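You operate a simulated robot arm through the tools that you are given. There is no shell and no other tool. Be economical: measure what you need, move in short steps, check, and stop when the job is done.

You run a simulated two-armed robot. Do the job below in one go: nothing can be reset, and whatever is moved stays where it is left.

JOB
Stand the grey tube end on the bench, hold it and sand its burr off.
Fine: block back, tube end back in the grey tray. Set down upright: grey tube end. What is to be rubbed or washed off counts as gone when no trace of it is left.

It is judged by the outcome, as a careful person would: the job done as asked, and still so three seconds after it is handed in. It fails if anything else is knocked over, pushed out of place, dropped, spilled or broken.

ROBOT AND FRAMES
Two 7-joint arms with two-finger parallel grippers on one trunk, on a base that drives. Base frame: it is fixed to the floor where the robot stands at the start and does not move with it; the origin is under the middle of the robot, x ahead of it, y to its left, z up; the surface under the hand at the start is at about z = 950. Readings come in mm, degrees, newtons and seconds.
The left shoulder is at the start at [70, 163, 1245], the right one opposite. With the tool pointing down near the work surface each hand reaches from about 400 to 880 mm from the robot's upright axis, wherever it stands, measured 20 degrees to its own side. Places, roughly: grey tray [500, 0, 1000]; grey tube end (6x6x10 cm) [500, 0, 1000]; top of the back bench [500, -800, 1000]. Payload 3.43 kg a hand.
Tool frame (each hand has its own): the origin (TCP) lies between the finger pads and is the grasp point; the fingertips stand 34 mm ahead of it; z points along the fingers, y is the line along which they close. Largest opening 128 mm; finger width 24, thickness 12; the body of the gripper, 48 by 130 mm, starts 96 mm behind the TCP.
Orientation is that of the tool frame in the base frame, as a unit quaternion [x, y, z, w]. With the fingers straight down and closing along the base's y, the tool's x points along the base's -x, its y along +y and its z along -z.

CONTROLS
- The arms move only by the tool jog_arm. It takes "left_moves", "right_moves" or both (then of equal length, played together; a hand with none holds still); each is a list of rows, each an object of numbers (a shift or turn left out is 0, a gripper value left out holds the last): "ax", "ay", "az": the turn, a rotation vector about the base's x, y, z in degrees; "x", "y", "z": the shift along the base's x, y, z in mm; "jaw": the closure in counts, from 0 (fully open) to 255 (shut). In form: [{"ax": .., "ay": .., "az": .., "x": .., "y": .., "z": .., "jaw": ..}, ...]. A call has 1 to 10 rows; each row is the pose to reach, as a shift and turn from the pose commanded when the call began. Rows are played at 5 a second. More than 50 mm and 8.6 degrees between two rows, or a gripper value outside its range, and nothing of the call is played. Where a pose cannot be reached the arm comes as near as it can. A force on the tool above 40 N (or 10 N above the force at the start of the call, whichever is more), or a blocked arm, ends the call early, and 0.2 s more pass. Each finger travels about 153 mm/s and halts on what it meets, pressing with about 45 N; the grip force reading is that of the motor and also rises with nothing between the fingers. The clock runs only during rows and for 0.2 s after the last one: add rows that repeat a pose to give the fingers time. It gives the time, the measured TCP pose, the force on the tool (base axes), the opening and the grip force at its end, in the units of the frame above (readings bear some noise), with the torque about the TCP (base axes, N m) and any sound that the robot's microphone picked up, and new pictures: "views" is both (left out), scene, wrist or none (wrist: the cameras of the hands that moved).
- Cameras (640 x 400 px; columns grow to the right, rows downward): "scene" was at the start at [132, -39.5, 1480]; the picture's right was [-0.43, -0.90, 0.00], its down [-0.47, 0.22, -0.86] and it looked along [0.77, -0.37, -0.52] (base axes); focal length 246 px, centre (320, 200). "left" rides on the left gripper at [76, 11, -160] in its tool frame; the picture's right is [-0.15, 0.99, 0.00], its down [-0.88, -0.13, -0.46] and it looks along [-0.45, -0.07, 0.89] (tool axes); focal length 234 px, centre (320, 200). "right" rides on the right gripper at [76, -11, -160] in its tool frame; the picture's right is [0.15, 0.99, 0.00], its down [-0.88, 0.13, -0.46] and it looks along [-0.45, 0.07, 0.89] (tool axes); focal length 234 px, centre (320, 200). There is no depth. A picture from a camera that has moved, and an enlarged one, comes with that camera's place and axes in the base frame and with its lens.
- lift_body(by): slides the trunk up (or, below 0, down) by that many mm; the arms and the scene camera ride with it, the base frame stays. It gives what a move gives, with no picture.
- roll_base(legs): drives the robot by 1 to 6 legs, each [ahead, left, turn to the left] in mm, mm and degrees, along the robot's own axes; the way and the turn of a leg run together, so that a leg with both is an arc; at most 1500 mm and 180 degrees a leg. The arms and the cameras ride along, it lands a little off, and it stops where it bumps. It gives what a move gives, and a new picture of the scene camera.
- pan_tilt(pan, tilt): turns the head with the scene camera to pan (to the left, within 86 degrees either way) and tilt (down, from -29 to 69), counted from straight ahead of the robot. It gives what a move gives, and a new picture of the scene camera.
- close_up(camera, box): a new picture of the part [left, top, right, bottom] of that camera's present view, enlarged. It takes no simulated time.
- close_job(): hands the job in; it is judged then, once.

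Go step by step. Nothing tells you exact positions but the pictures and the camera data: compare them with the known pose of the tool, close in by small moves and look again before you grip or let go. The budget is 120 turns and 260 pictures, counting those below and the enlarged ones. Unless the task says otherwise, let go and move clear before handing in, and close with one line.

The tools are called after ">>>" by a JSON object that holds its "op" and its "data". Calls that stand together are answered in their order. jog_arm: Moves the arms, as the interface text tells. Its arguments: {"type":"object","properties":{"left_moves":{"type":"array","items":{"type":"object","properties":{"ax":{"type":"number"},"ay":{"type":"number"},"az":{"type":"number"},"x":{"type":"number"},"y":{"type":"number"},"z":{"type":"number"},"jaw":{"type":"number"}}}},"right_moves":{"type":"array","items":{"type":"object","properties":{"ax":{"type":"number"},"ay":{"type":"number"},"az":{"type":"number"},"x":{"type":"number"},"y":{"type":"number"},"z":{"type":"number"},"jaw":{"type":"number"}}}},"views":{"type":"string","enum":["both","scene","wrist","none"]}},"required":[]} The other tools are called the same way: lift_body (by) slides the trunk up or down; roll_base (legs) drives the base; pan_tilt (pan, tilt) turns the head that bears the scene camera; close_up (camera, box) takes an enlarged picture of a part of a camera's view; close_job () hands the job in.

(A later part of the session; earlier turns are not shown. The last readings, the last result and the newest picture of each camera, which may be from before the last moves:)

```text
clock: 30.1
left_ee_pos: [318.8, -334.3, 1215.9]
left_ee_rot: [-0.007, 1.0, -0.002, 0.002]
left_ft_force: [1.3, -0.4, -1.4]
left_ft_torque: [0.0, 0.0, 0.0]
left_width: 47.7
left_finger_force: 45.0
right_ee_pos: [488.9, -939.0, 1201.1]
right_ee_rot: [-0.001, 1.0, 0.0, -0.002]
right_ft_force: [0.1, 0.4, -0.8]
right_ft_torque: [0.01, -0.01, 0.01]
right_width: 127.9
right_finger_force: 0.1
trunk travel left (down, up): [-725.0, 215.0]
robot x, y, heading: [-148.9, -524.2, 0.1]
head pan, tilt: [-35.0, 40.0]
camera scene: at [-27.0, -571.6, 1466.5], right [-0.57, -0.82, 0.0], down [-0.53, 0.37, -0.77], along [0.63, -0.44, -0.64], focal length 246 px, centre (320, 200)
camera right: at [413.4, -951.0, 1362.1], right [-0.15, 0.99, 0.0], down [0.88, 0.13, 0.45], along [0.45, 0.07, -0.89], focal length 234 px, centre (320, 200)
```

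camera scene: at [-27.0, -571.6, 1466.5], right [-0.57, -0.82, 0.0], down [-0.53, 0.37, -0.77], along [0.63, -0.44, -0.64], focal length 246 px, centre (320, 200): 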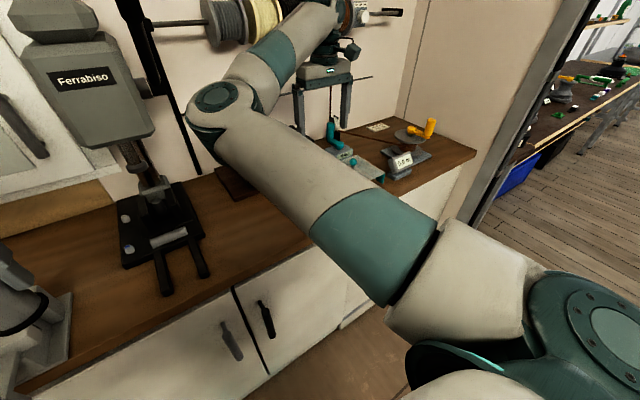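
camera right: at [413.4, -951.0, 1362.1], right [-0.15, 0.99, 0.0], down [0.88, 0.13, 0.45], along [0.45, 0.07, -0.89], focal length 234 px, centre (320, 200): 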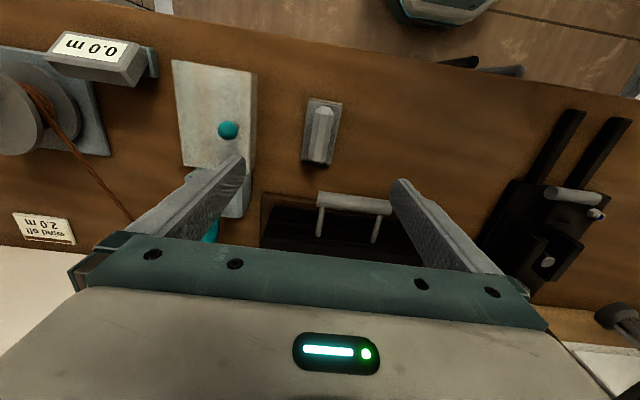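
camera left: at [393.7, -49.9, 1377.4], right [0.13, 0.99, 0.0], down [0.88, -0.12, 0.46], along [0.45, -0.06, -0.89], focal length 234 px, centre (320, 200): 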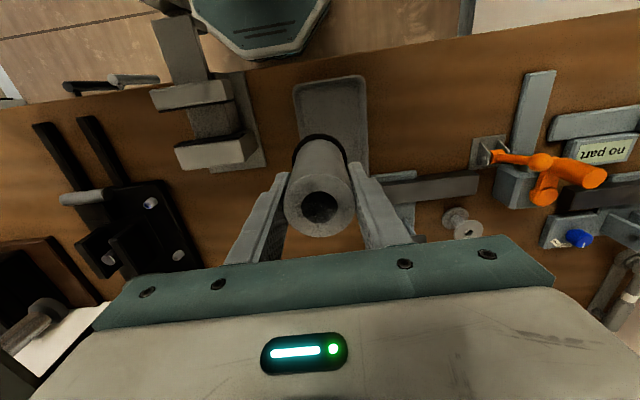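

The right elbow sits straight ahead of its shoulder, over the spot I want. I'll lift the right hand and move the base farther right so the left arm works on its own side.

>>> {"op": "jog_arm", "data": {"right_moves": [{"z": 45}, {"z": 90}, {"x": -40, "z": 110}, {"x": -85, "z": 110}], "views": "none"}}

>>> {"op": "roll_base", "data": {"legs": [[0, -296, 0]]}}

>>> {"op": "pan_tilt", "data": {"pan": 10, "tilt": 40}}

```text
clock: 31.1
left_ee_pos: [319.0, -334.0, 1218.3]
left_ee_rot: [-0.008, 1.0, -0.003, 0.001]
left_ft_force: [-0.2, -0.2, -0.5]
left_ft_torque: [-0.03, 0.0, -0.01]
left_width: 47.6
left_finger_force: 44.7
right_ee_pos: [403.4, -940.3, 1311.4]
right_ee_rot: [-0.001, 1.0, 0.0, -0.001]
right_ft_force: [-0.2, -0.1, 0.7]
right_ft_torque: [-0.04, -0.01, 0.02]
right_width: 127.6
right_finger_force: 0.2
trunk travel left (down, up): [-725.0, 215.0]
robot x, y, heading: [-153.7, -521.9, 0.1]
head pan, tilt: [-35.0, 40.0]
```

```text
clock: 33.1
left_ee_pos: [320.4, -631.7, 1216.6]
left_ee_rot: [-0.008, 1.0, -0.002, 0.001]
left_ft_force: [0.5, -0.1, -0.6]
left_ft_torque: [-0.02, 0.02, 0.04]
left_width: 47.7
left_finger_force: 44.6
right_ee_pos: [405.0, -1237.1, 1309.8]
right_ee_rot: [-0.002, 1.0, -0.001, -0.001]
right_ft_force: [-0.4, 0.0, -0.2]
right_ft_torque: [-0.02, -0.01, -0.01]
right_width: 128.0
right_finger_force: 0.0
trunk travel left (down, up): [-725.0, 215.0]
robot x, y, heading: [-143.3, -819.1, 0.3]
head pan, tilt: [-35.0, 40.0]
camera scene: at [-26.0, -868.4, 1466.6], right [-0.57, -0.82, 0.0], down [-0.53, 0.36, -0.77], along [0.63, -0.44, -0.64], focal length 246 px, centre (320, 200)
```

scene: 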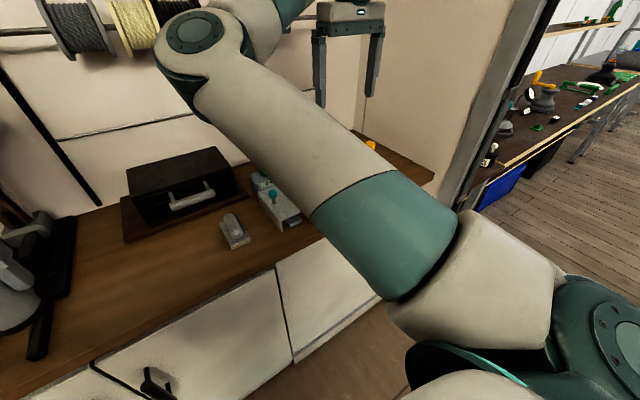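

```text
clock: 34.2
left_ee_pos: [320.3, -633.1, 1218.0]
left_ee_rot: [-0.008, 1.0, -0.003, 0.001]
left_ft_force: [-0.5, -0.2, -1.3]
left_ft_torque: [-0.03, -0.02, 0.0]
left_width: 47.8
left_finger_force: 45.2
right_ee_pos: [406.2, -1239.2, 1310.6]
right_ee_rot: [-0.002, 1.0, -0.001, -0.001]
right_ft_force: [0.3, 0.0, 0.1]
right_ft_torque: [-0.01, 0.02, 0.02]
right_width: 128.1
right_finger_force: 0.1
trunk travel left (down, up): [-725.0, 215.0]
robot x, y, heading: [-143.2, -822.3, 0.3]
head pan, tilt: [10.0, 40.0]
camera scene: at [-12.3, -805.9, 1466.5], right [0.18, -0.98, 0.0], down [-0.63, -0.12, -0.77], along [0.75, 0.14, -0.64], focal length 246 px, centre (320, 200)
```

scene: 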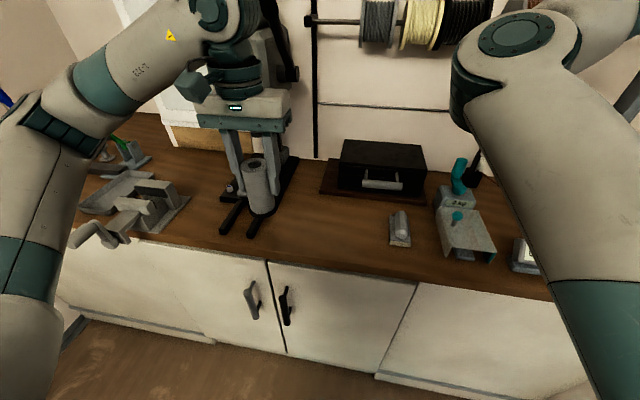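

A clear view now: the free bench area is between the drill stand and the block. Moving the tube over (450, -720) and partly down.

>>> {"op": "jog_arm", "data": {"left_moves": [{"x": 40, "y": -25}, {"x": 80, "y": -55}, {"x": 115, "y": -75}, {"x": 130, "y": -87, "z": -30}, {"x": 130, "y": -87, "z": -75}, {"x": 130, "y": -87, "z": -120}, {"x": 130, "y": -87, "z": -155}, {"x": 130, "y": -87, "z": -175}]}}

```text
clock: 36.0
left_ee_pos: [451.2, -721.1, 1041.9]
left_ee_rot: [-0.008, 1.0, -0.003, 0.001]
left_ft_force: [0.7, 1.3, -1.5]
left_ft_torque: [0.02, 0.0, 0.01]
left_width: 47.7
left_finger_force: 45.1
right_ee_pos: [406.1, -1237.2, 1310.8]
right_ee_rot: [-0.003, 1.0, 0.0, -0.001]
right_ft_force: [0.8, 0.0, 0.4]
right_ft_torque: [-0.03, -0.01, -0.04]
right_width: 128.1
right_finger_force: 0.1
trunk travel left (down, up): [-725.0, 215.0]
robot x, y, heading: [-146.6, -818.4, 0.3]
head pan, tilt: [10.0, 40.0]
camera scene: at [-12.2, -805.7, 1466.5], right [0.18, -0.98, 0.0], down [-0.63, -0.12, -0.77], along [0.75, 0.14, -0.64], focal length 246 px, centre (320, 200)
camera left: at [376.6, -707.4, 1200.7], right [0.13, 0.99, 0.0], down [0.88, -0.11, 0.46], along [0.45, -0.06, -0.89], focal length 234 px, centre (320, 200)
```

scene: 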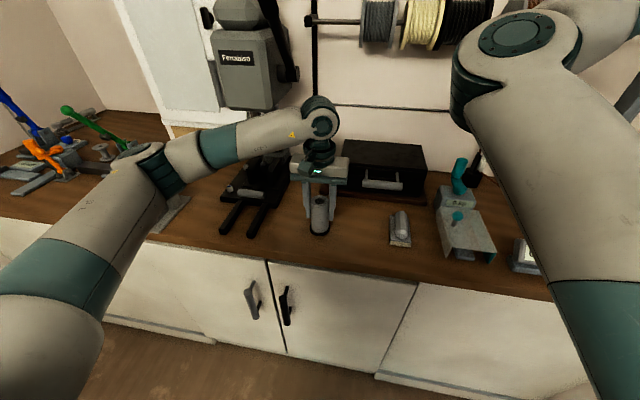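
left: 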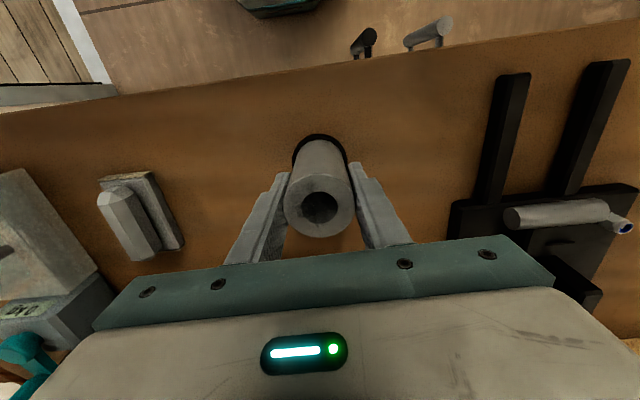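

The knob of the green clamp is unmoved. Lowering the tube gently until it touches.

>>> {"op": "jog_arm", "data": {"left_moves": [{"z": -6}, {"z": -10}, {"z": -13}, {"z": -15}, {"z": -17}, {"z": -18}], "views": "none"}}

```text
clock: 37.4
left_ee_pos: [450.6, -720.5, 1024.6]
left_ee_rot: [-0.007, 1.0, -0.003, 0.001]
left_ft_force: [-0.5, -0.2, -1.1]
left_ft_torque: [-0.01, -0.01, -0.01]
left_width: 47.6
left_finger_force: 45.1
right_ee_pos: [404.6, -1238.1, 1310.0]
right_ee_rot: [-0.003, 1.0, 0.0, 0.0]
right_ft_force: [0.0, -0.3, 0.7]
right_ft_torque: [-0.07, 0.0, -0.01]
right_width: 128.1
right_finger_force: 0.0
trunk travel left (down, up): [-725.0, 215.0]
robot x, y, heading: [-145.8, -827.4, 0.5]
head pan, tilt: [10.0, 40.0]
```

>>> {"op": "jog_arm", "data": {"left_moves": [{"z": -1}, {"z": -2}, {"z": -3}, {"z": -4}, {"z": -5}], "views": "none"}}

```text
clock: 38.6
left_ee_pos: [449.9, -720.9, 1022.7]
left_ee_rot: [-0.008, 1.0, -0.002, 0.004]
left_ft_force: [5.4, 4.2, 28.4]
left_ft_torque: [0.63, 0.18, -0.2]
left_width: 47.8
left_finger_force: 44.7
right_ee_pos: [404.3, -1237.5, 1312.1]
right_ee_rot: [-0.003, 1.0, 0.0, -0.001]
right_ft_force: [-0.5, -0.3, 0.3]
right_ft_torque: [-0.03, 0.0, 0.01]
right_width: 127.9
right_finger_force: 0.1
trunk travel left (down, up): [-725.0, 215.0]
robot x, y, heading: [-142.8, -824.7, 0.3]
head pan, tilt: [10.0, 40.0]
```

It's standing on the bench. Easing off, releasing and rising straight up.

>>> {"op": "jog_arm", "data": {"left_moves": [{"z": 3}, {"z": 3, "jaw": 150}, {"z": 3, "jaw": 0}, {"z": 3}, {"z": 3}, {"z": 3}, {"z": 40}, {"z": 85}, {"z": 130}]}}

```text
clock: 40.6
left_ee_pos: [451.0, -719.8, 1151.2]
left_ee_rot: [-0.007, 1.0, -0.003, 0.001]
left_ft_force: [-0.3, -0.1, -0.1]
left_ft_torque: [0.0, -0.05, 0.0]
left_width: 127.9
left_finger_force: 0.1
right_ee_pos: [404.7, -1238.7, 1310.0]
right_ee_rot: [-0.002, 1.0, 0.001, -0.001]
right_ft_force: [-0.7, -0.2, -0.2]
right_ft_torque: [0.0, -0.02, -0.01]
right_width: 128.2
right_finger_force: 0.1
trunk travel left (down, up): [-725.0, 215.0]
robot x, y, heading: [-146.9, -821.0, 0.6]
head pan, tilt: [10.0, 40.0]
camera scene: at [-12.9, -806.6, 1466.5], right [0.18, -0.98, 0.0], down [-0.63, -0.12, -0.77], along [0.75, 0.14, -0.64], focal length 246 px, centre (320, 200)
camera left: at [376.7, -707.5, 1310.7], right [0.13, 0.99, 0.0], down [0.88, -0.11, 0.46], along [0.45, -0.06, -0.89], focal length 234 px, centre (320, 200)
```

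scene: 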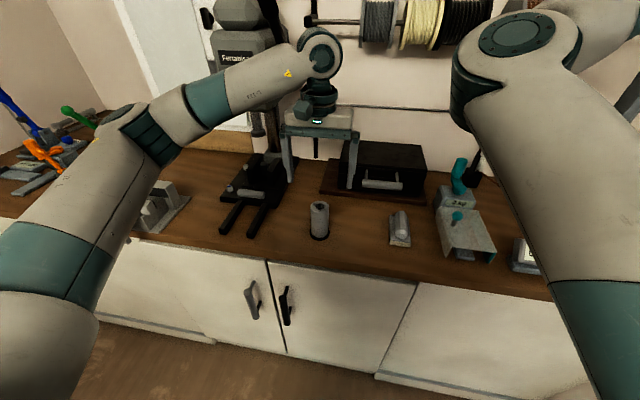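
left: 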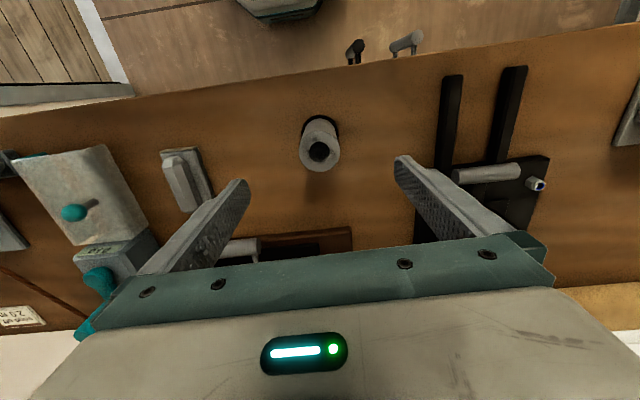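

The tube stands at (450, -720). Now I turn the left hand to point right-forward and 30° down, off to the tube's left side.

>>> {"op": "jog_arm", "data": {"left_moves": [{"ax": -3.79, "ay": 2.654, "az": 6.563, "x": -5, "y": 15, "z": 20}, {"ax": -7.58, "ay": 5.308, "az": 13.126, "x": -10, "y": 30, "z": 40}, {"ax": -11.37, "ay": 7.962, "az": 19.689, "x": -15, "y": 45, "z": 60}, {"ax": -15.16, "ay": 10.616, "az": 26.252, "x": -20, "y": 60, "z": 70}, {"ax": -18.95, "ay": 13.27, "az": 32.815, "x": -25, "y": 75, "z": 70}, {"ax": -22.74, "ay": 15.924, "az": 39.378, "x": -30, "y": 90, "z": 70}, {"ax": -26.53, "ay": 18.578, "az": 45.941, "x": -35, "y": 105, "z": 70}, {"ax": -30.32, "ay": 21.232, "az": 52.504, "x": -40, "y": 110, "z": 70}], "views": "none"}}

>>> {"op": "jog_arm", "data": {"left_moves": [{"ax": -3.79, "ay": 2.654, "az": 6.563}, {"ax": -7.58, "ay": 5.308, "az": 13.126}, {"ax": -11.37, "ay": 7.962, "az": 19.689}, {"ax": -15.16, "ay": 10.616, "az": 26.252}, {"ax": -18.95, "ay": 13.27, "az": 32.815}, {"ax": -22.74, "ay": 15.924, "az": 39.378}, {"ax": -26.53, "ay": 18.578, "az": 45.941}]}}

```text
clock: 42.4
left_ee_pos: [409.9, -609.4, 1220.5]
left_ee_rot: [-0.442, 0.843, -0.252, -0.176]
left_ft_force: [-0.9, 0.2, 0.1]
left_ft_torque: [0.01, -0.01, 0.0]
left_width: 128.0
left_finger_force: 0.0
right_ee_pos: [404.8, -1236.7, 1311.6]
right_ee_rot: [-0.002, 1.0, 0.001, 0.0]
right_ft_force: [0.7, 0.0, 0.3]
right_ft_torque: [0.01, -0.01, 0.01]
right_width: 127.9
right_finger_force: 0.2
trunk travel left (down, up): [-725.0, 215.0]
robot x, y, heading: [-147.1, -825.7, 0.4]
head pan, tilt: [10.0, 40.0]
```

```text
clock: 44.0
left_ee_pos: [409.6, -609.6, 1218.9]
left_ee_rot: [0.715, -0.489, 0.409, 0.288]
left_ft_force: [0.2, -0.2, 0.9]
left_ft_torque: [0.01, 0.03, -0.04]
left_width: 128.2
left_finger_force: 0.1
right_ee_pos: [405.5, -1238.6, 1310.6]
right_ee_rot: [-0.003, 1.0, 0.0, 0.001]
right_ft_force: [0.0, -0.3, 0.4]
right_ft_torque: [0.01, -0.02, 0.01]
right_width: 128.1
right_finger_force: 0.0
trunk travel left (down, up): [-725.0, 215.0]
robot x, y, heading: [-143.9, -820.4, 0.7]
head pan, tilt: [10.0, 40.0]
camera scene: at [-13.2, -805.5, 1466.6], right [0.18, -0.98, 0.0], down [-0.63, -0.12, -0.77], along [0.75, 0.14, -0.64], focal length 246 px, centre (320, 200)
camera left: at [367.9, -517.8, 1365.3], right [-0.95, -0.28, -0.11], down [-0.18, 0.82, -0.54], along [0.25, -0.49, -0.84], focal length 234 px, centre (320, 200)
```

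scene: 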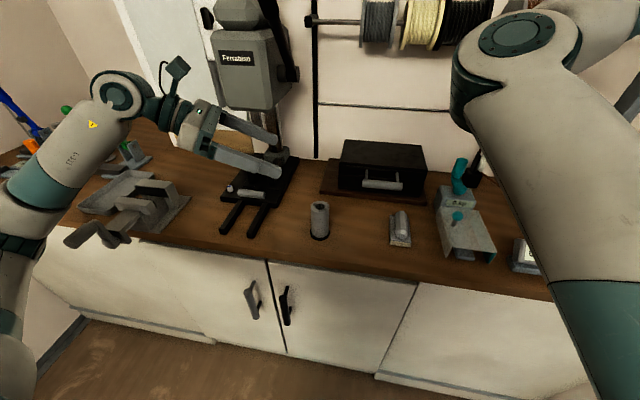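
left: 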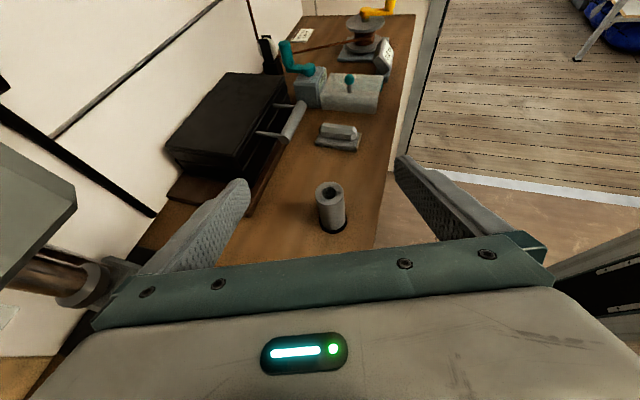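

The hand points at the tube correctly. Lowering it in front of the drill stand to the holding height.

>>> {"op": "jog_arm", "data": {"left_moves": [{"y": 2, "z": -45}, {"y": 4, "z": -90}, {"y": 4, "z": -135}], "views": "scene"}}

```text
clock: 44.8
left_ee_pos: [413.6, -606.2, 1086.1]
left_ee_rot: [0.714, -0.49, 0.408, 0.288]
left_ft_force: [0.2, 0.1, -0.3]
left_ft_torque: [-0.01, -0.01, -0.01]
left_width: 128.0
left_finger_force: 0.1
right_ee_pos: [406.3, -1239.0, 1311.0]
right_ee_rot: [-0.004, 1.0, 0.001, -0.001]
right_ft_force: [-0.6, -0.2, 0.5]
right_ft_torque: [0.01, 0.04, -0.03]
right_width: 128.0
right_finger_force: 0.0
trunk travel left (down, up): [-725.0, 215.0]
robot x, y, heading: [-147.5, -818.7, 0.5]
head pan, tilt: [10.0, 40.0]
camera scene: at [-12.1, -805.7, 1466.6], right [0.18, -0.98, 0.0], down [-0.63, -0.12, -0.77], along [0.75, 0.14, -0.64], focal length 246 px, centre (320, 200)
```

scene: 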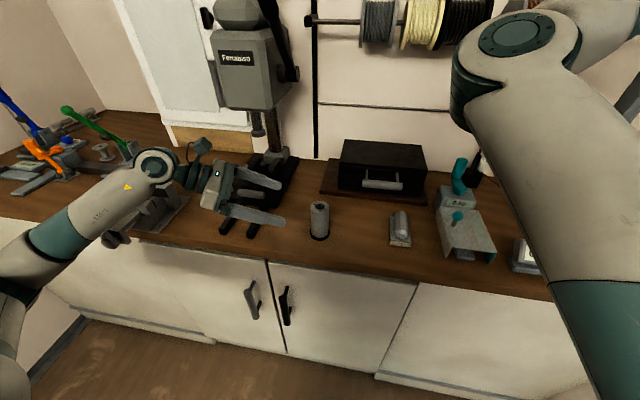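

Forearm passes near the vise, so I'll first advance over the tube at this height, which takes the forearm away from the vise, and descend afterwards with the tube between the fingers.

>>> {"op": "jog_arm", "data": {"left_moves": [{"x": 12, "y": -38, "z": 5}, {"x": 25, "y": -76, "z": 5}, {"x": 37, "y": -114, "z": 5}]}}

```text
clock: 45.6
left_ee_pos: [449.5, -721.0, 1089.4]
left_ee_rot: [0.716, -0.49, 0.408, 0.287]
left_ft_force: [0.1, 0.2, -0.4]
left_ft_torque: [-0.03, 0.01, -0.03]
left_width: 127.9
left_finger_force: 0.1
right_ee_pos: [406.6, -1239.1, 1309.7]
right_ee_rot: [-0.002, 1.0, 0.001, -0.001]
right_ft_force: [-0.2, 0.3, 0.5]
right_ft_torque: [-0.01, 0.01, 0.0]
right_width: 128.0
right_finger_force: 0.1
trunk travel left (down, up): [-725.0, 215.0]
robot x, y, heading: [-145.9, -822.0, 0.3]
head pan, tilt: [10.0, 40.0]
camera scene: at [-11.7, -807.4, 1466.5], right [0.18, -0.98, 0.0], down [-0.63, -0.12, -0.77], along [0.75, 0.14, -0.64], focal length 246 px, centre (320, 200)
camera left: at [406.8, -629.8, 1235.7], right [-0.95, -0.28, -0.12], down [-0.18, 0.83, -0.53], along [0.25, -0.49, -0.84], focal length 234 px, centre (320, 200)
```

scene: 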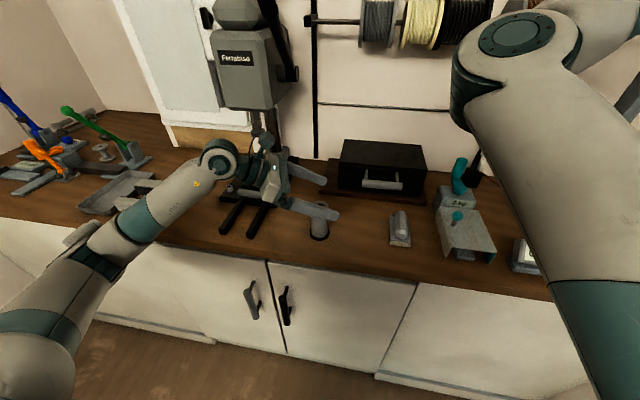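
left: 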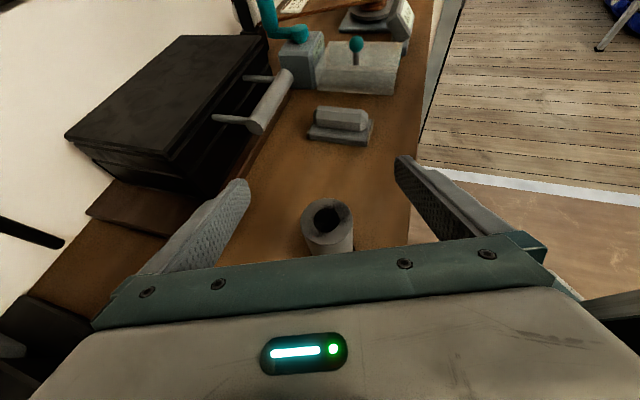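

Clear. Descending to the low hold and closing on the tube.

>>> {"op": "jog_arm", "data": {"left_moves": [{"z": -35}, {"z": -70}, {"z": -90}, {"z": -100}, {"z": -100}]}}

```text
clock: 46.8
left_ee_pos: [447.8, -721.7, 988.7]
left_ee_rot: [0.715, -0.49, 0.407, 0.288]
left_ft_force: [-1.0, 0.2, -0.5]
left_ft_torque: [0.01, -0.01, 0.0]
left_width: 128.2
left_finger_force: 0.2
right_ee_pos: [405.3, -1238.4, 1310.5]
right_ee_rot: [-0.002, 1.0, 0.0, -0.001]
right_ft_force: [-0.1, -0.2, -0.9]
right_ft_torque: [0.0, -0.01, -0.02]
right_width: 127.9
right_finger_force: 0.1
trunk travel left (down, up): [-725.0, 215.0]
robot x, y, heading: [-149.8, -822.6, 0.1]
head pan, tilt: [10.0, 40.0]
camera scene: at [-12.5, -806.2, 1466.5], right [0.18, -0.98, 0.0], down [-0.63, -0.12, -0.77], along [0.75, 0.14, -0.64], focal length 246 px, centre (320, 200)
camera left: at [405.4, -629.1, 1134.5], right [-0.95, -0.28, -0.11], down [-0.18, 0.83, -0.53], along [0.25, -0.49, -0.84], focal length 234 px, centre (320, 200)
```

scene: 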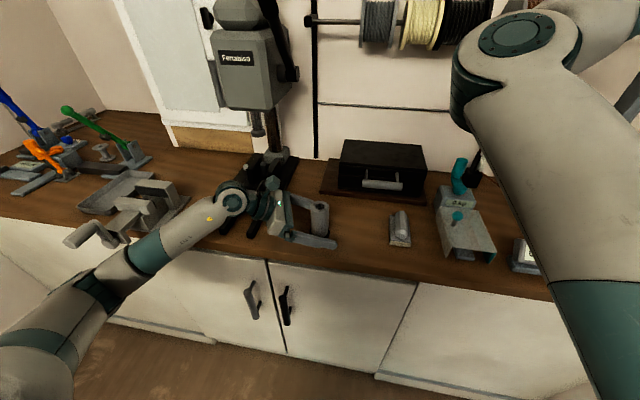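
left: 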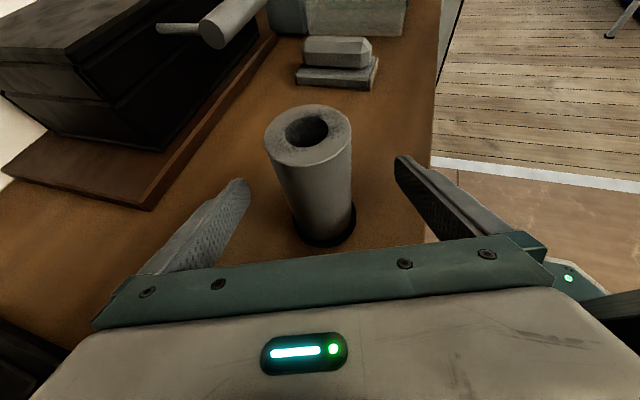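

>>> {"op": "jog_arm", "data": {"left_moves": [{"jaw": 60}, {"jaw": 110}, {"jaw": 140}, {"jaw": 160}, {"jaw": 255}, {"jaw": 255}], "views": "wrist"}}

>>> {"op": "close_up", "data": {"camera": "left", "box": [240, 80, 400, 180]}}

```text
clock: 48.2
left_ee_pos: [448.2, -720.4, 989.1]
left_ee_rot: [0.715, -0.49, 0.408, 0.288]
left_ft_force: [0.9, -0.3, 1.0]
left_ft_torque: [0.03, -0.11, -0.03]
left_width: 50.4
left_finger_force: 45.0
right_ee_pos: [406.0, -1239.3, 1311.0]
right_ee_rot: [-0.003, 1.0, 0.0, -0.001]
right_ft_force: [-0.1, 0.8, 0.6]
right_ft_torque: [-0.01, -0.01, 0.01]
right_width: 128.2
right_finger_force: 0.0
trunk travel left (down, up): [-725.0, 215.0]
robot x, y, heading: [-149.0, -822.5, 0.3]
head pan, tilt: [10.0, 40.0]
camera left: at [405.3, -628.9, 1134.8], right [-0.95, -0.28, -0.11], down [-0.18, 0.83, -0.53], along [0.25, -0.49, -0.84], focal length 234 px, centre (320, 200)
```

left: 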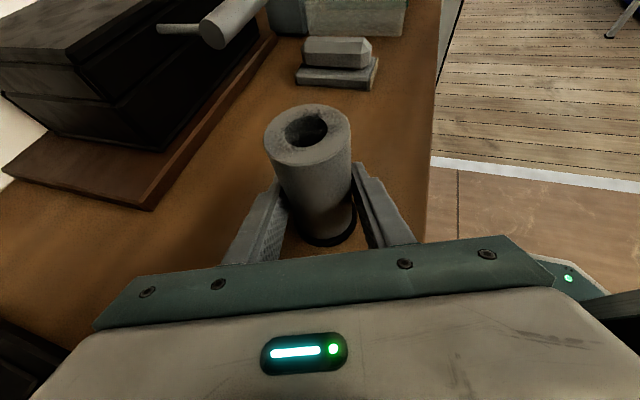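

```text
4.00 times, centred on (320, 130) of left
camera zoom: at [405.3, -628.9, 1134.8], right [-0.95, -0.28, -0.11], down [-0.18, 0.83, -0.53], along [0.25, -0.49, -0.84], focal length 937 px, centre (320, 480)
```

zoom: 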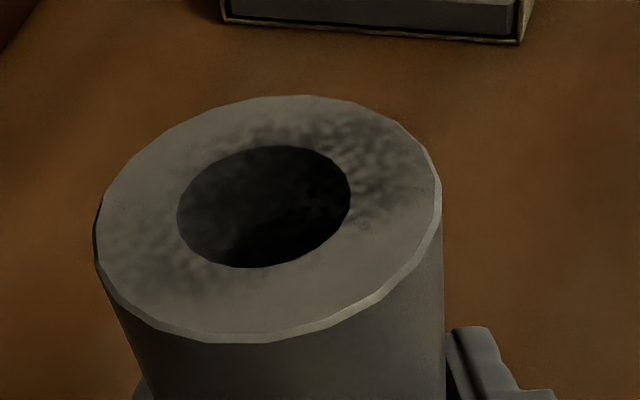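

Tube is held firmly and the burr is visible on the top ring. Now the right hand goes above the sanding block, centred about (491, -935).

>>> {"op": "jog_arm", "data": {"right_moves": [{"x": 12, "y": 45}, {"x": 25, "y": 90}, {"x": 38, "y": 135}, {"x": 50, "y": 180}, {"x": 62, "y": 225}, {"x": 75, "y": 270}, {"x": 85, "y": 303}, {"x": 85, "y": 303, "z": -45}, {"x": 85, "y": 303, "z": -90}, {"x": 85, "y": 303, "z": -130}]}}

```text
clock: 50.4
left_ee_pos: [452.5, -718.8, 988.0]
left_ee_rot: [0.715, -0.489, 0.409, 0.288]
left_ft_force: [2.8, 1.2, 6.9]
left_ft_torque: [0.07, -0.28, -0.08]
left_width: 50.3
left_finger_force: 44.8
right_ee_pos: [624.7, -988.7, 1222.9]
right_ee_rot: [-0.003, 1.0, -0.001, -0.003]
right_ft_force: [1.2, 0.0, 0.3]
right_ft_torque: [-0.04, 0.05, 0.03]
right_width: 128.0
right_finger_force: 0.0
right hand out of reach, approached as far as the arm can: row 2, 3, 4, 5, 6, 7, 8, 9, 10
trunk travel left (down, up): [-725.0, 215.0]
robot x, y, heading: [-145.9, -820.9, 0.3]
head pan, tilt: [10.0, 40.0]
camera scene: at [-7.3, -803.2, 1466.4], right [0.18, -0.98, 0.0], down [-0.64, -0.12, -0.76], along [0.75, 0.14, -0.65], focal length 246 px, centre (320, 200)
camera right: at [550.2, -999.9, 1382.7], right [-0.15, 0.99, 0.0], down [0.88, 0.13, 0.45], along [0.45, 0.07, -0.89], focal length 234 px, centre (320, 200)
```

scene: 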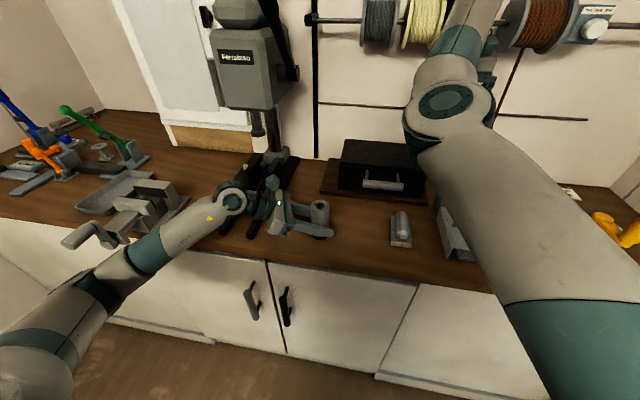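
right: 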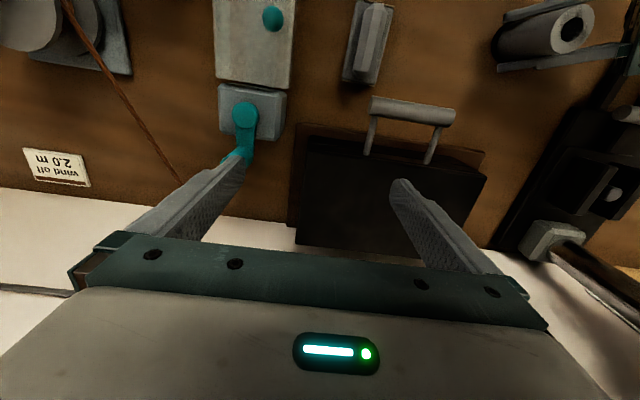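

The right arm's current elbow posture ran into its limit. I'll try to bring it back toward the block in small steps from here.

>>> {"op": "jog_arm", "data": {"right_moves": [{"x": -40, "y": 0}, {"x": -80, "y": 10}, {"x": -115, "y": 25}, {"x": -134, "y": 52}], "views": "scene"}}

```text
clock: 51.4
left_ee_pos: [447.1, -721.1, 988.8]
left_ee_rot: [0.715, -0.49, 0.407, 0.288]
left_ft_force: [-0.1, 1.0, 0.9]
left_ft_torque: [0.06, -0.03, 0.0]
left_width: 50.5
left_finger_force: 44.7
right_ee_pos: [619.8, -994.0, 1230.7]
right_ee_rot: [-0.003, 1.0, 0.001, -0.001]
right_ft_force: [0.2, -0.2, 0.3]
right_ft_torque: [-0.01, 0.01, 0.05]
right_width: 128.1
right_finger_force: 0.2
right hand out of reach, approached as far as the arm can: row 1, 2, 3, 4
trunk travel left (down, up): [-725.0, 215.0]
robot x, y, heading: [-146.9, -818.0, 0.4]
head pan, tilt: [10.0, 40.0]
camera scene: at [-12.5, -805.8, 1466.5], right [0.18, -0.98, 0.0], down [-0.63, -0.12, -0.77], along [0.75, 0.14, -0.64], focal length 246 px, centre (320, 200)
```

scene: 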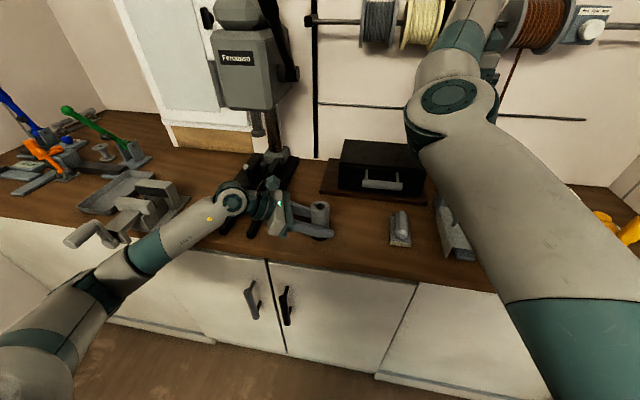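

>>> {"op": "jog_arm", "data": {"right_moves": [{"az": 8, "x": -10}, {"az": 16, "x": -20}, {"az": 24, "x": -30}, {"az": 32, "x": -40}], "views": "none"}}

>>> {"op": "jog_arm", "data": {"right_moves": [{"az": -8, "x": -10}, {"az": -16, "x": -20}, {"az": -24, "x": -30}, {"az": -32, "x": -40}, {"az": -40, "x": -40}, {"az": -48, "x": -40}, {"az": -56, "x": -40}, {"az": -64, "x": -40}], "views": "none"}}

```text
clock: 52.4
left_ee_pos: [447.1, -720.9, 988.7]
left_ee_rot: [0.715, -0.489, 0.409, 0.288]
left_ft_force: [-0.8, 0.2, 0.8]
left_ft_torque: [0.04, -0.02, 0.0]
left_width: 50.4
left_finger_force: 44.9
right_ee_pos: [621.1, -992.0, 1227.6]
right_ee_rot: [-0.208, 0.978, 0.001, -0.001]
right_ft_force: [0.0, 0.6, -0.6]
right_ft_torque: [0.01, -0.01, 0.01]
right_width: 127.9
right_finger_force: 0.0
right hand out of reach, approached as far as the arm can: row 1, 2, 3, 4
trunk travel left (down, up): [-725.0, 215.0]
robot x, y, heading: [-146.7, -821.3, 0.4]
head pan, tilt: [10.0, 40.0]
```

```text
clock: 54.2
left_ee_pos: [450.7, -722.2, 990.1]
left_ee_rot: [0.714, -0.49, 0.408, 0.289]
left_ft_force: [1.0, -2.0, 6.1]
left_ft_torque: [0.0, -0.15, -0.08]
left_width: 50.5
left_finger_force: 44.9
right_ee_pos: [575.5, -1121.7, 1199.9]
right_ee_rot: [0.318, 0.948, 0.011, 0.007]
right_ft_force: [0.8, -0.2, -0.5]
right_ft_torque: [0.02, 0.06, 0.03]
right_width: 127.9
right_finger_force: 0.2
right hand out of reach, approached as far as the arm can: row 1, 2, 3, 4, 5, 6, 7, 8
trunk travel left (down, up): [-725.0, 215.0]
robot x, y, heading: [-147.4, -818.7, -0.0]
head pan, tilt: [10.0, 40.0]
```

>>> {"op": "jog_arm", "data": {"right_moves": [{"x": -20, "y": -15, "z": 40, "az": 8}, {"x": -60, "y": -45, "z": 75, "az": 16}, {"x": -100, "y": -75, "z": 110, "az": 24}, {"x": -140, "y": -100, "z": 110, "az": 32}, {"x": -170, "y": -116, "z": 110, "az": 37}], "views": "scene"}}

```text
refused: row 2 steps farther than a row can; nothing moved
```

>>> {"op": "jog_arm", "data": {"right_moves": [{"x": -10, "y": -5, "z": 45, "az": 8}, {"x": -30, "y": -25, "z": 80, "az": 16}, {"x": -60, "y": -45, "z": 110, "az": 24}, {"x": -100, "y": -70, "z": 110, "az": 32}, {"x": -140, "y": -95, "z": 110, "az": 37}, {"x": -170, "y": -116, "z": 110, "az": 37}], "views": "scene"}}

```text
clock: 55.6
left_ee_pos: [448.2, -722.0, 988.0]
left_ee_rot: [0.714, -0.491, 0.407, 0.288]
left_ft_force: [-1.4, 0.8, 0.0]
left_ft_torque: [0.06, -0.02, 0.0]
left_width: 50.2
left_finger_force: 44.9
right_ee_pos: [402.6, -1239.1, 1309.3]
right_ee_rot: [0.002, 1.0, 0.013, 0.005]
right_ft_force: [-0.5, -0.6, 0.2]
right_ft_torque: [0.03, 0.0, -0.02]
right_width: 128.0
right_finger_force: 0.0
trunk travel left (down, up): [-725.0, 215.0]
robot x, y, heading: [-145.9, -821.4, 0.2]
head pan, tilt: [10.0, 40.0]
camera scene: at [-12.9, -807.0, 1466.6], right [0.18, -0.98, 0.0], down [-0.63, -0.12, -0.77], along [0.75, 0.14, -0.64], focal length 246 px, centre (320, 200)
```

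scene: 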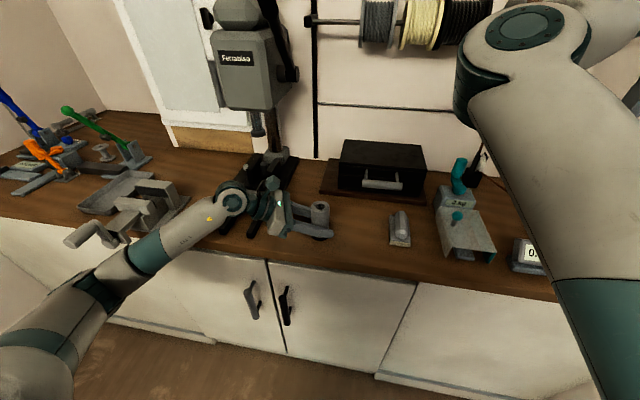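

Back at a good pose. I'll try turning the right hand to point to the left (mirror of the left hand's pose), to force the elbow over to the outside.

>>> {"op": "jog_arm", "data": {"right_moves": [{"ax": 3.6, "ay": 3.6, "az": -6.22, "y": 10}, {"ax": 7.2, "ay": 7.2, "az": -12.44, "y": 20}, {"ax": 10.8, "ay": 10.8, "az": -18.66, "y": 30}, {"ax": 14.4, "ay": 14.4, "az": -24.88, "y": 40}, {"ax": 18, "ay": 18, "az": -31.1, "y": 50}, {"ax": 21.6, "ay": 21.6, "az": -37.32, "y": 60}], "views": "scene"}}

```text
clock: 57.0
left_ee_pos: [447.5, -720.6, 988.9]
left_ee_rot: [0.714, -0.491, 0.407, 0.288]
left_ft_force: [0.0, 0.3, 0.2]
left_ft_torque: [-0.02, -0.05, -0.02]
left_width: 50.3
left_finger_force: 45.7
right_ee_pos: [404.6, -1177.5, 1310.3]
right_ee_rot: [0.322, 0.91, 0.193, -0.174]
right_ft_force: [-0.2, -0.2, -0.8]
right_ft_torque: [0.03, 0.02, -0.02]
right_width: 127.9
right_finger_force: 0.0
trunk travel left (down, up): [-725.0, 215.0]
robot x, y, heading: [-145.5, -819.6, 0.3]
head pan, tilt: [10.0, 40.0]
camera scene: at [-12.8, -806.8, 1466.5], right [0.18, -0.98, 0.0], down [-0.63, -0.12, -0.77], along [0.75, 0.14, -0.64], focal length 246 px, centre (320, 200)
```

scene: 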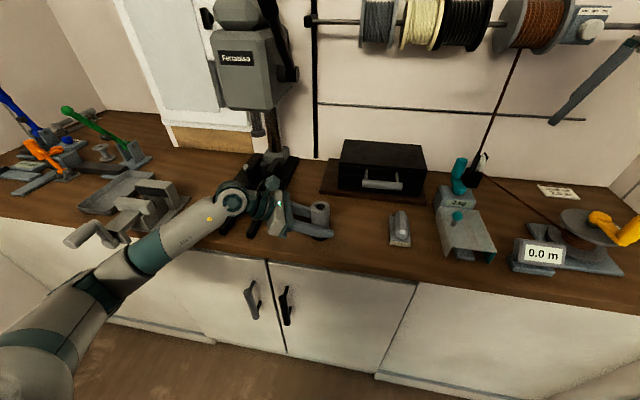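

The elbow swung to the outside. Checking the right arm's posture.

>>> {"op": "pan_tilt", "data": {"pan": -45, "tilt": 30}}

```text
clock: 58.3
left_ee_pos: [447.7, -721.7, 989.2]
left_ee_rot: [0.715, -0.49, 0.408, 0.288]
left_ft_force: [0.0, -0.4, 1.6]
left_ft_torque: [0.04, -0.09, -0.02]
left_width: 49.9
left_finger_force: 45.6
right_ee_pos: [405.0, -1177.8, 1311.1]
right_ee_rot: [0.32, 0.911, 0.192, -0.174]
right_ft_force: [0.7, -0.6, 0.4]
right_ft_torque: [0.01, 0.04, 0.02]
right_width: 128.0
right_finger_force: 0.0
trunk travel left (down, up): [-725.0, 215.0]
robot x, y, heading: [-146.0, -817.7, 0.3]
head pan, tilt: [-45.0, 30.0]
camera scene: at [-31.6, -884.8, 1481.9], right [-0.7, -0.71, 0.0], down [-0.36, 0.35, -0.87], along [0.62, -0.61, -0.5], focal length 246 px, centre (320, 200)
```

scene: 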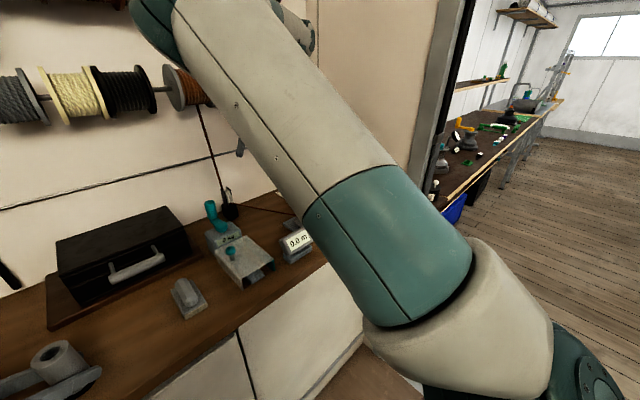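

Elbow is up and moving outward. Continuing the turn.

>>> {"op": "jog_arm", "data": {"right_moves": [{"ax": 3.6, "ay": 3.6, "az": -6.22, "y": 8}, {"ax": 7.2, "ay": 7.2, "az": -12.44, "y": 16}, {"ax": 10.8, "ay": 10.8, "az": -18.66, "y": 24}, {"ax": 14.4, "ay": 14.4, "az": -24.88, "y": 32}, {"ax": 18, "ay": 18, "az": -31.1, "y": 40}, {"ax": 21.6, "ay": 21.6, "az": -37.32, "y": 48}], "views": "scene"}}

```text
clock: 59.7
left_ee_pos: [447.1, -719.9, 989.0]
left_ee_rot: [0.714, -0.491, 0.407, 0.288]
left_ft_force: [0.8, -1.5, 2.6]
left_ft_torque: [-0.33, -0.28, -0.03]
left_width: 49.3
left_finger_force: 44.9
right_ee_pos: [287.9, -1138.4, 1212.1]
right_ee_rot: [0.582, 0.665, 0.34, -0.321]
right_ft_force: [-0.1, -0.9, 0.7]
right_ft_torque: [0.01, 0.04, -0.01]
right_width: 128.1
right_finger_force: 0.1
right hand out of reach, approached as far as the arm can: row 2, 3, 4, 5, 6
trunk travel left (down, up): [-725.0, 215.0]
robot x, y, heading: [-147.6, -818.9, 0.5]
head pan, tilt: [-45.0, 30.0]
camera scene: at [-31.8, -885.6, 1481.9], right [-0.7, -0.71, 0.0], down [-0.36, 0.35, -0.87], along [0.62, -0.61, -0.5], focal length 246 px, centre (320, 200)
```

scene: 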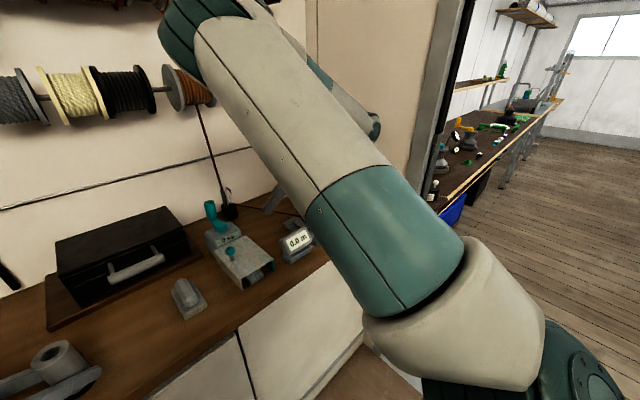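

Now unwinding the turn while moving toward the block, hoping it keeps this outer elbow branch.

>>> {"op": "jog_arm", "data": {"right_moves": [{"ax": -3.6, "ay": -3.6, "az": 6.22, "x": 10, "y": 10, "z": 20}, {"ax": -7.2, "ay": -7.2, "az": 12.44, "x": 25, "y": 20, "z": 40}, {"ax": -10.8, "ay": -10.8, "az": 18.66, "x": 50, "y": 30, "z": 60}, {"ax": -14.4, "ay": -14.4, "az": 24.88, "x": 80, "y": 40, "z": 70}, {"ax": -18, "ay": -18, "az": 31.1, "x": 110, "y": 50, "z": 80}, {"ax": -21.6, "ay": -21.6, "az": 37.32, "x": 140, "y": 70, "z": 90}], "views": "none"}}

>>> {"op": "jog_arm", "data": {"right_moves": [{"ax": -3.6, "ay": -3.6, "az": 6.22, "x": 10, "y": 20}, {"ax": -7.2, "ay": -7.2, "az": 12.44, "x": 20, "y": 40}, {"ax": -10.8, "ay": -10.8, "az": 18.66, "x": 30, "y": 60}, {"ax": -14.4, "ay": -14.4, "az": 24.88, "x": 40, "y": 80}, {"ax": -18, "ay": -18, "az": 31.1, "x": 50, "y": 105}, {"ax": -21.6, "ay": -21.6, "az": 37.32, "x": 60, "y": 130}], "views": "scene"}}

```text
clock: 61.1
left_ee_pos: [447.1, -719.9, 989.6]
left_ee_rot: [0.715, -0.49, 0.407, 0.288]
left_ft_force: [-0.3, 0.6, 2.8]
left_ft_torque: [0.06, -0.05, 0.0]
left_width: 47.5
left_finger_force: 44.7
right_ee_pos: [428.4, -1072.9, 1299.7]
right_ee_rot: [0.323, 0.909, 0.196, -0.174]
right_ft_force: [-0.6, -0.1, -0.7]
right_ft_torque: [-0.03, -0.05, 0.0]
right_width: 128.0
right_finger_force: 0.1
trunk travel left (down, up): [-725.0, 215.0]
robot x, y, heading: [-144.8, -821.0, 0.6]
head pan, tilt: [-45.0, 30.0]
```

```text
clock: 61.7
left_ee_pos: [448.5, -720.0, 989.3]
left_ee_rot: [0.714, -0.49, 0.408, 0.289]
left_ft_force: [-0.1, -1.0, -1.1]
left_ft_torque: [-0.05, -0.05, -0.02]
left_width: 47.5
left_finger_force: 44.6
right_ee_pos: [450.3, -1045.5, 1187.5]
right_ee_rot: [0.241, 0.94, 0.116, -0.214]
right_ft_force: [-0.4, 0.3, 0.1]
right_ft_torque: [0.0, -0.01, 0.01]
right_width: 127.9
right_finger_force: 0.0
trunk travel left (down, up): [-725.0, 215.0]
robot x, y, heading: [-144.7, -821.1, 0.4]
head pan, tilt: [-45.0, 30.0]
stopped in row 3 (right hand): the arm was blocked; the commanded pose is now the measured one
camera scene: at [-30.0, -884.0, 1481.7], right [-0.7, -0.71, 0.0], down [-0.36, 0.35, -0.87], along [0.62, -0.61, -0.5], focal length 246 px, centre (320, 200)
```

scene: 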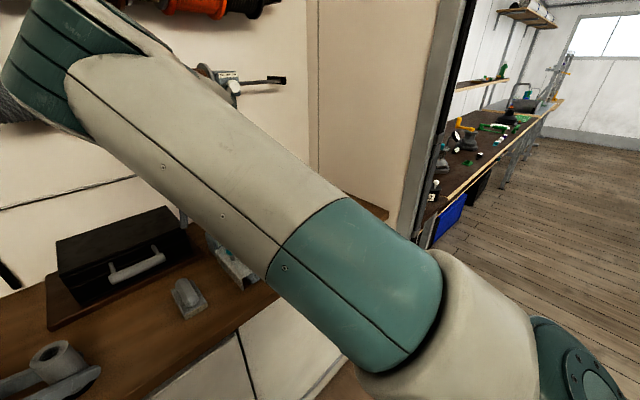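

>>> {"op": "close_up", "data": {"camera": "right", "box": [0, 0, 640, 400]}}

>>> {"op": "pan_tilt", "data": {"pan": -15, "tilt": 20}}

```text
1.00 times, centred on (320, 200) of right (not enlarged: the box is as wide or as high as the picture)
camera zoom: at [438.7, -1075.7, 1362.7], right [0.38, 0.91, 0.18], down [0.92, -0.39, 0.01], along [0.08, 0.16, -0.98], focal length 234 px, centre (320, 200)
```

zoom: 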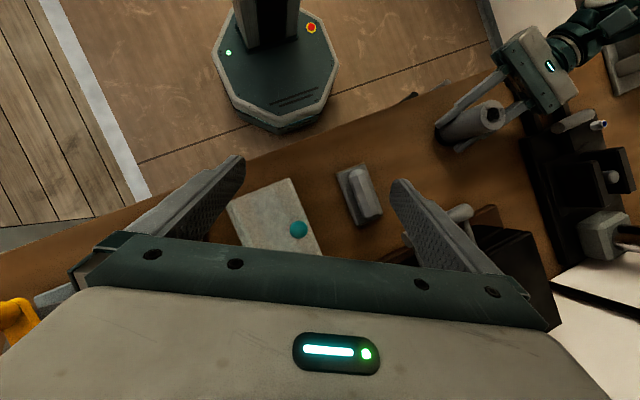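

```text
clock: 62.7
left_ee_pos: [448.1, -721.3, 990.3]
left_ee_rot: [0.715, -0.489, 0.409, 0.287]
left_ft_force: [-0.4, -0.5, -1.3]
left_ft_torque: [0.01, -0.04, -0.04]
left_width: 47.5
left_finger_force: 45.0
right_ee_pos: [447.9, -1045.7, 1188.0]
right_ee_rot: [0.24, 0.94, 0.115, -0.213]
right_ft_force: [0.9, -0.1, -0.4]
right_ft_torque: [0.01, 0.01, -0.01]
right_width: 128.3
right_finger_force: 0.1
trunk travel left (down, up): [-725.0, 215.0]
robot x, y, heading: [-148.7, -818.5, 0.3]
head pan, tilt: [-15.0, 20.0]
camera scene: at [-5.5, -844.7, 1497.8], right [-0.25, -0.97, 0.0], down [-0.33, 0.09, -0.94], along [0.91, -0.24, -0.34], focal length 246 px, centre (320, 200)
```

scene: 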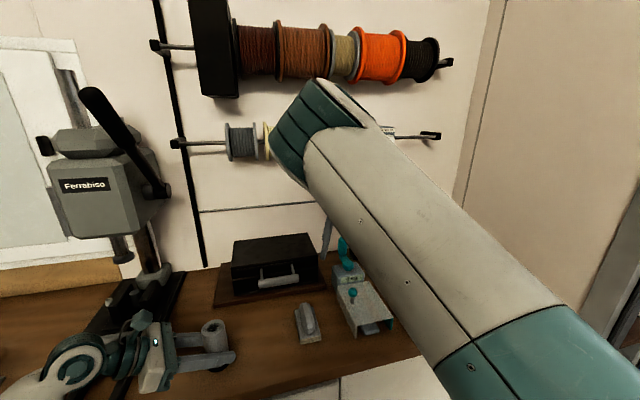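

The arm is between postures. I'll straighten the hand to vertical here, slowly, raising a bit.

>>> {"op": "jog_arm", "data": {"right_moves": [{"ax": -2.69, "ay": -4.99, "az": 5.62, "z": 10}, {"ax": -5.38, "ay": -9.98, "az": 11.24, "z": 20}, {"ax": -8.07, "ay": -14.97, "az": 16.86, "z": 30}, {"ax": -10.76, "ay": -19.96, "az": 22.48, "z": 30}, {"ax": -13.4, "ay": -24.9, "az": 28.1, "z": 30}], "views": "both"}}

```text
clock: 63.5
left_ee_pos: [447.3, -721.0, 991.6]
left_ee_rot: [0.715, -0.489, 0.409, 0.288]
left_ft_force: [-0.7, 0.0, -1.4]
left_ft_torque: [0.02, 0.0, 0.03]
left_width: 47.3
left_finger_force: 44.7
right_ee_pos: [431.9, -1061.3, 1118.7]
right_ee_rot: [0.139, 0.969, 0.054, -0.197]
right_ft_force: [0.4, 0.2, 0.5]
right_ft_torque: [0.0, 0.01, 0.0]
right_width: 128.1
right_finger_force: 0.0
trunk travel left (down, up): [-725.0, 215.0]
robot x, y, heading: [-148.5, -823.7, 0.2]
head pan, tilt: [-15.0, 20.0]
stopped in row 3 (right hand): the arm was blocked; the commanded pose is now the measured one
camera scene: at [-5.8, -844.6, 1497.9], right [-0.25, -0.97, 0.0], down [-0.33, 0.09, -0.94], along [0.91, -0.24, -0.34], focal length 246 px, centre (320, 200)
camera right: at [420.7, -1078.8, 1294.4], right [0.16, 0.98, 0.11], down [0.98, -0.17, 0.08], along [0.09, 0.09, -0.99], focal length 234 px, centre (320, 200)
```

scene: 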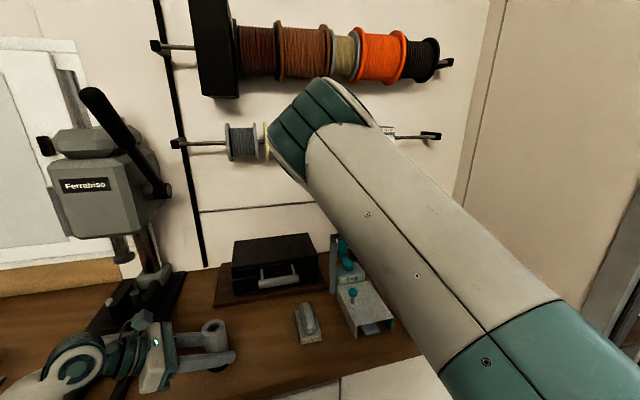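
right: 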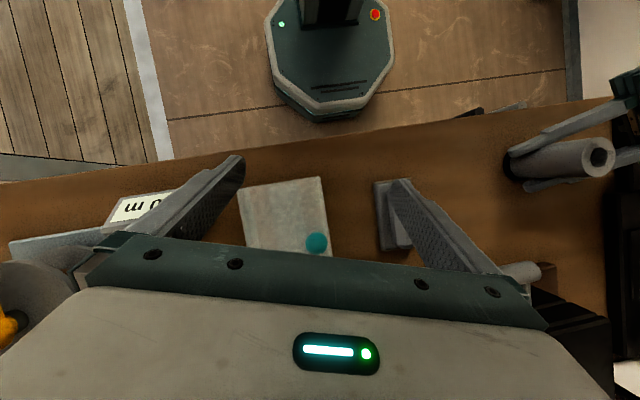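

The hand sank instead of rising. I'll command a pure upward move first.

>>> {"op": "jog_arm", "data": {"right_moves": [{"z": 20}, {"z": 45}, {"z": 70}, {"z": 95}], "views": "scene"}}

```text
clock: 64.5
left_ee_pos: [447.3, -720.4, 989.9]
left_ee_rot: [0.713, -0.491, 0.408, 0.289]
left_ft_force: [0.4, -0.4, -1.5]
left_ft_torque: [0.0, -0.03, -0.02]
left_width: 47.3
left_finger_force: 44.6
right_ee_pos: [430.2, -1074.8, 1196.2]
right_ee_rot: [0.153, 0.963, 0.061, -0.212]
right_ft_force: [0.6, 0.7, 0.3]
right_ft_torque: [-0.01, 0.03, 0.0]
right_width: 128.0
right_finger_force: 0.1
trunk travel left (down, up): [-725.0, 215.0]
robot x, y, heading: [-148.9, -819.9, 0.6]
head pan, tilt: [-15.0, 20.0]
camera scene: at [-6.3, -844.6, 1497.9], right [-0.25, -0.97, 0.0], down [-0.33, 0.09, -0.94], along [0.91, -0.24, -0.34], focal length 246 px, centre (320, 200)
```

scene: 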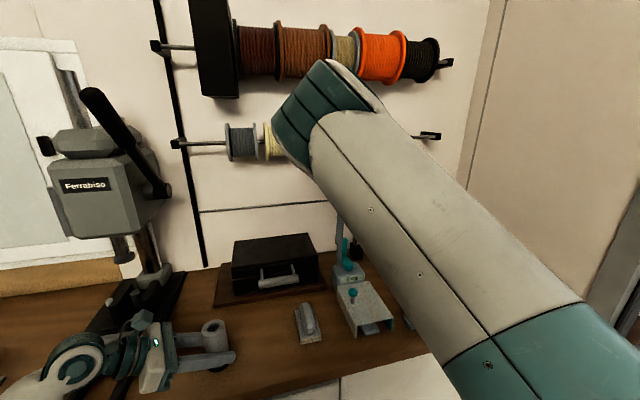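

Elbow is up now, which is good. Try translating toward the block with this orientation.

>>> {"op": "jog_arm", "data": {"right_moves": [{"x": 12, "y": 30, "z": 10}, {"x": 24, "y": 60, "z": 20}, {"x": 36, "y": 90, "z": 20}, {"x": 48, "y": 120, "z": 20}, {"x": 58, "y": 140, "z": 20}], "views": "scene"}}

```text
clock: 65.8
left_ee_pos: [448.5, -720.7, 989.9]
left_ee_rot: [0.714, -0.489, 0.409, 0.288]
left_ft_force: [-0.5, -0.5, -1.5]
left_ft_torque: [0.0, 0.0, 0.04]
left_width: 47.3
left_finger_force: 44.6
right_ee_pos: [471.5, -999.2, 1197.3]
right_ee_rot: [0.153, 0.96, 0.062, -0.227]
right_ft_force: [-0.1, 1.0, -0.2]
right_ft_torque: [0.02, 0.0, 0.05]
right_width: 128.1
right_finger_force: 0.1
right hand out of reach, approached as far as the arm can: row 3, 4, 5
trunk travel left (down, up): [-725.0, 215.0]
robot x, y, heading: [-144.2, -823.3, 0.6]
head pan, tilt: [-15.0, 20.0]
stopped in row 5 (right hand): the arm was blocked; the commanded pose is now the measured one
camera scene: at [-5.9, -845.1, 1497.9], right [-0.25, -0.97, 0.0], down [-0.33, 0.09, -0.94], along [0.91, -0.24, -0.34], focal length 246 px, centre (320, 200)
```

scene: 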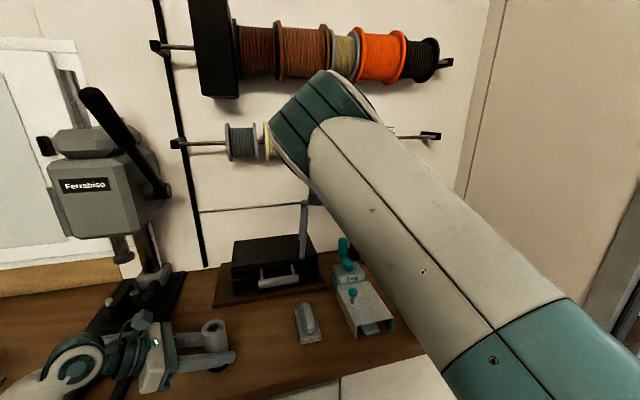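

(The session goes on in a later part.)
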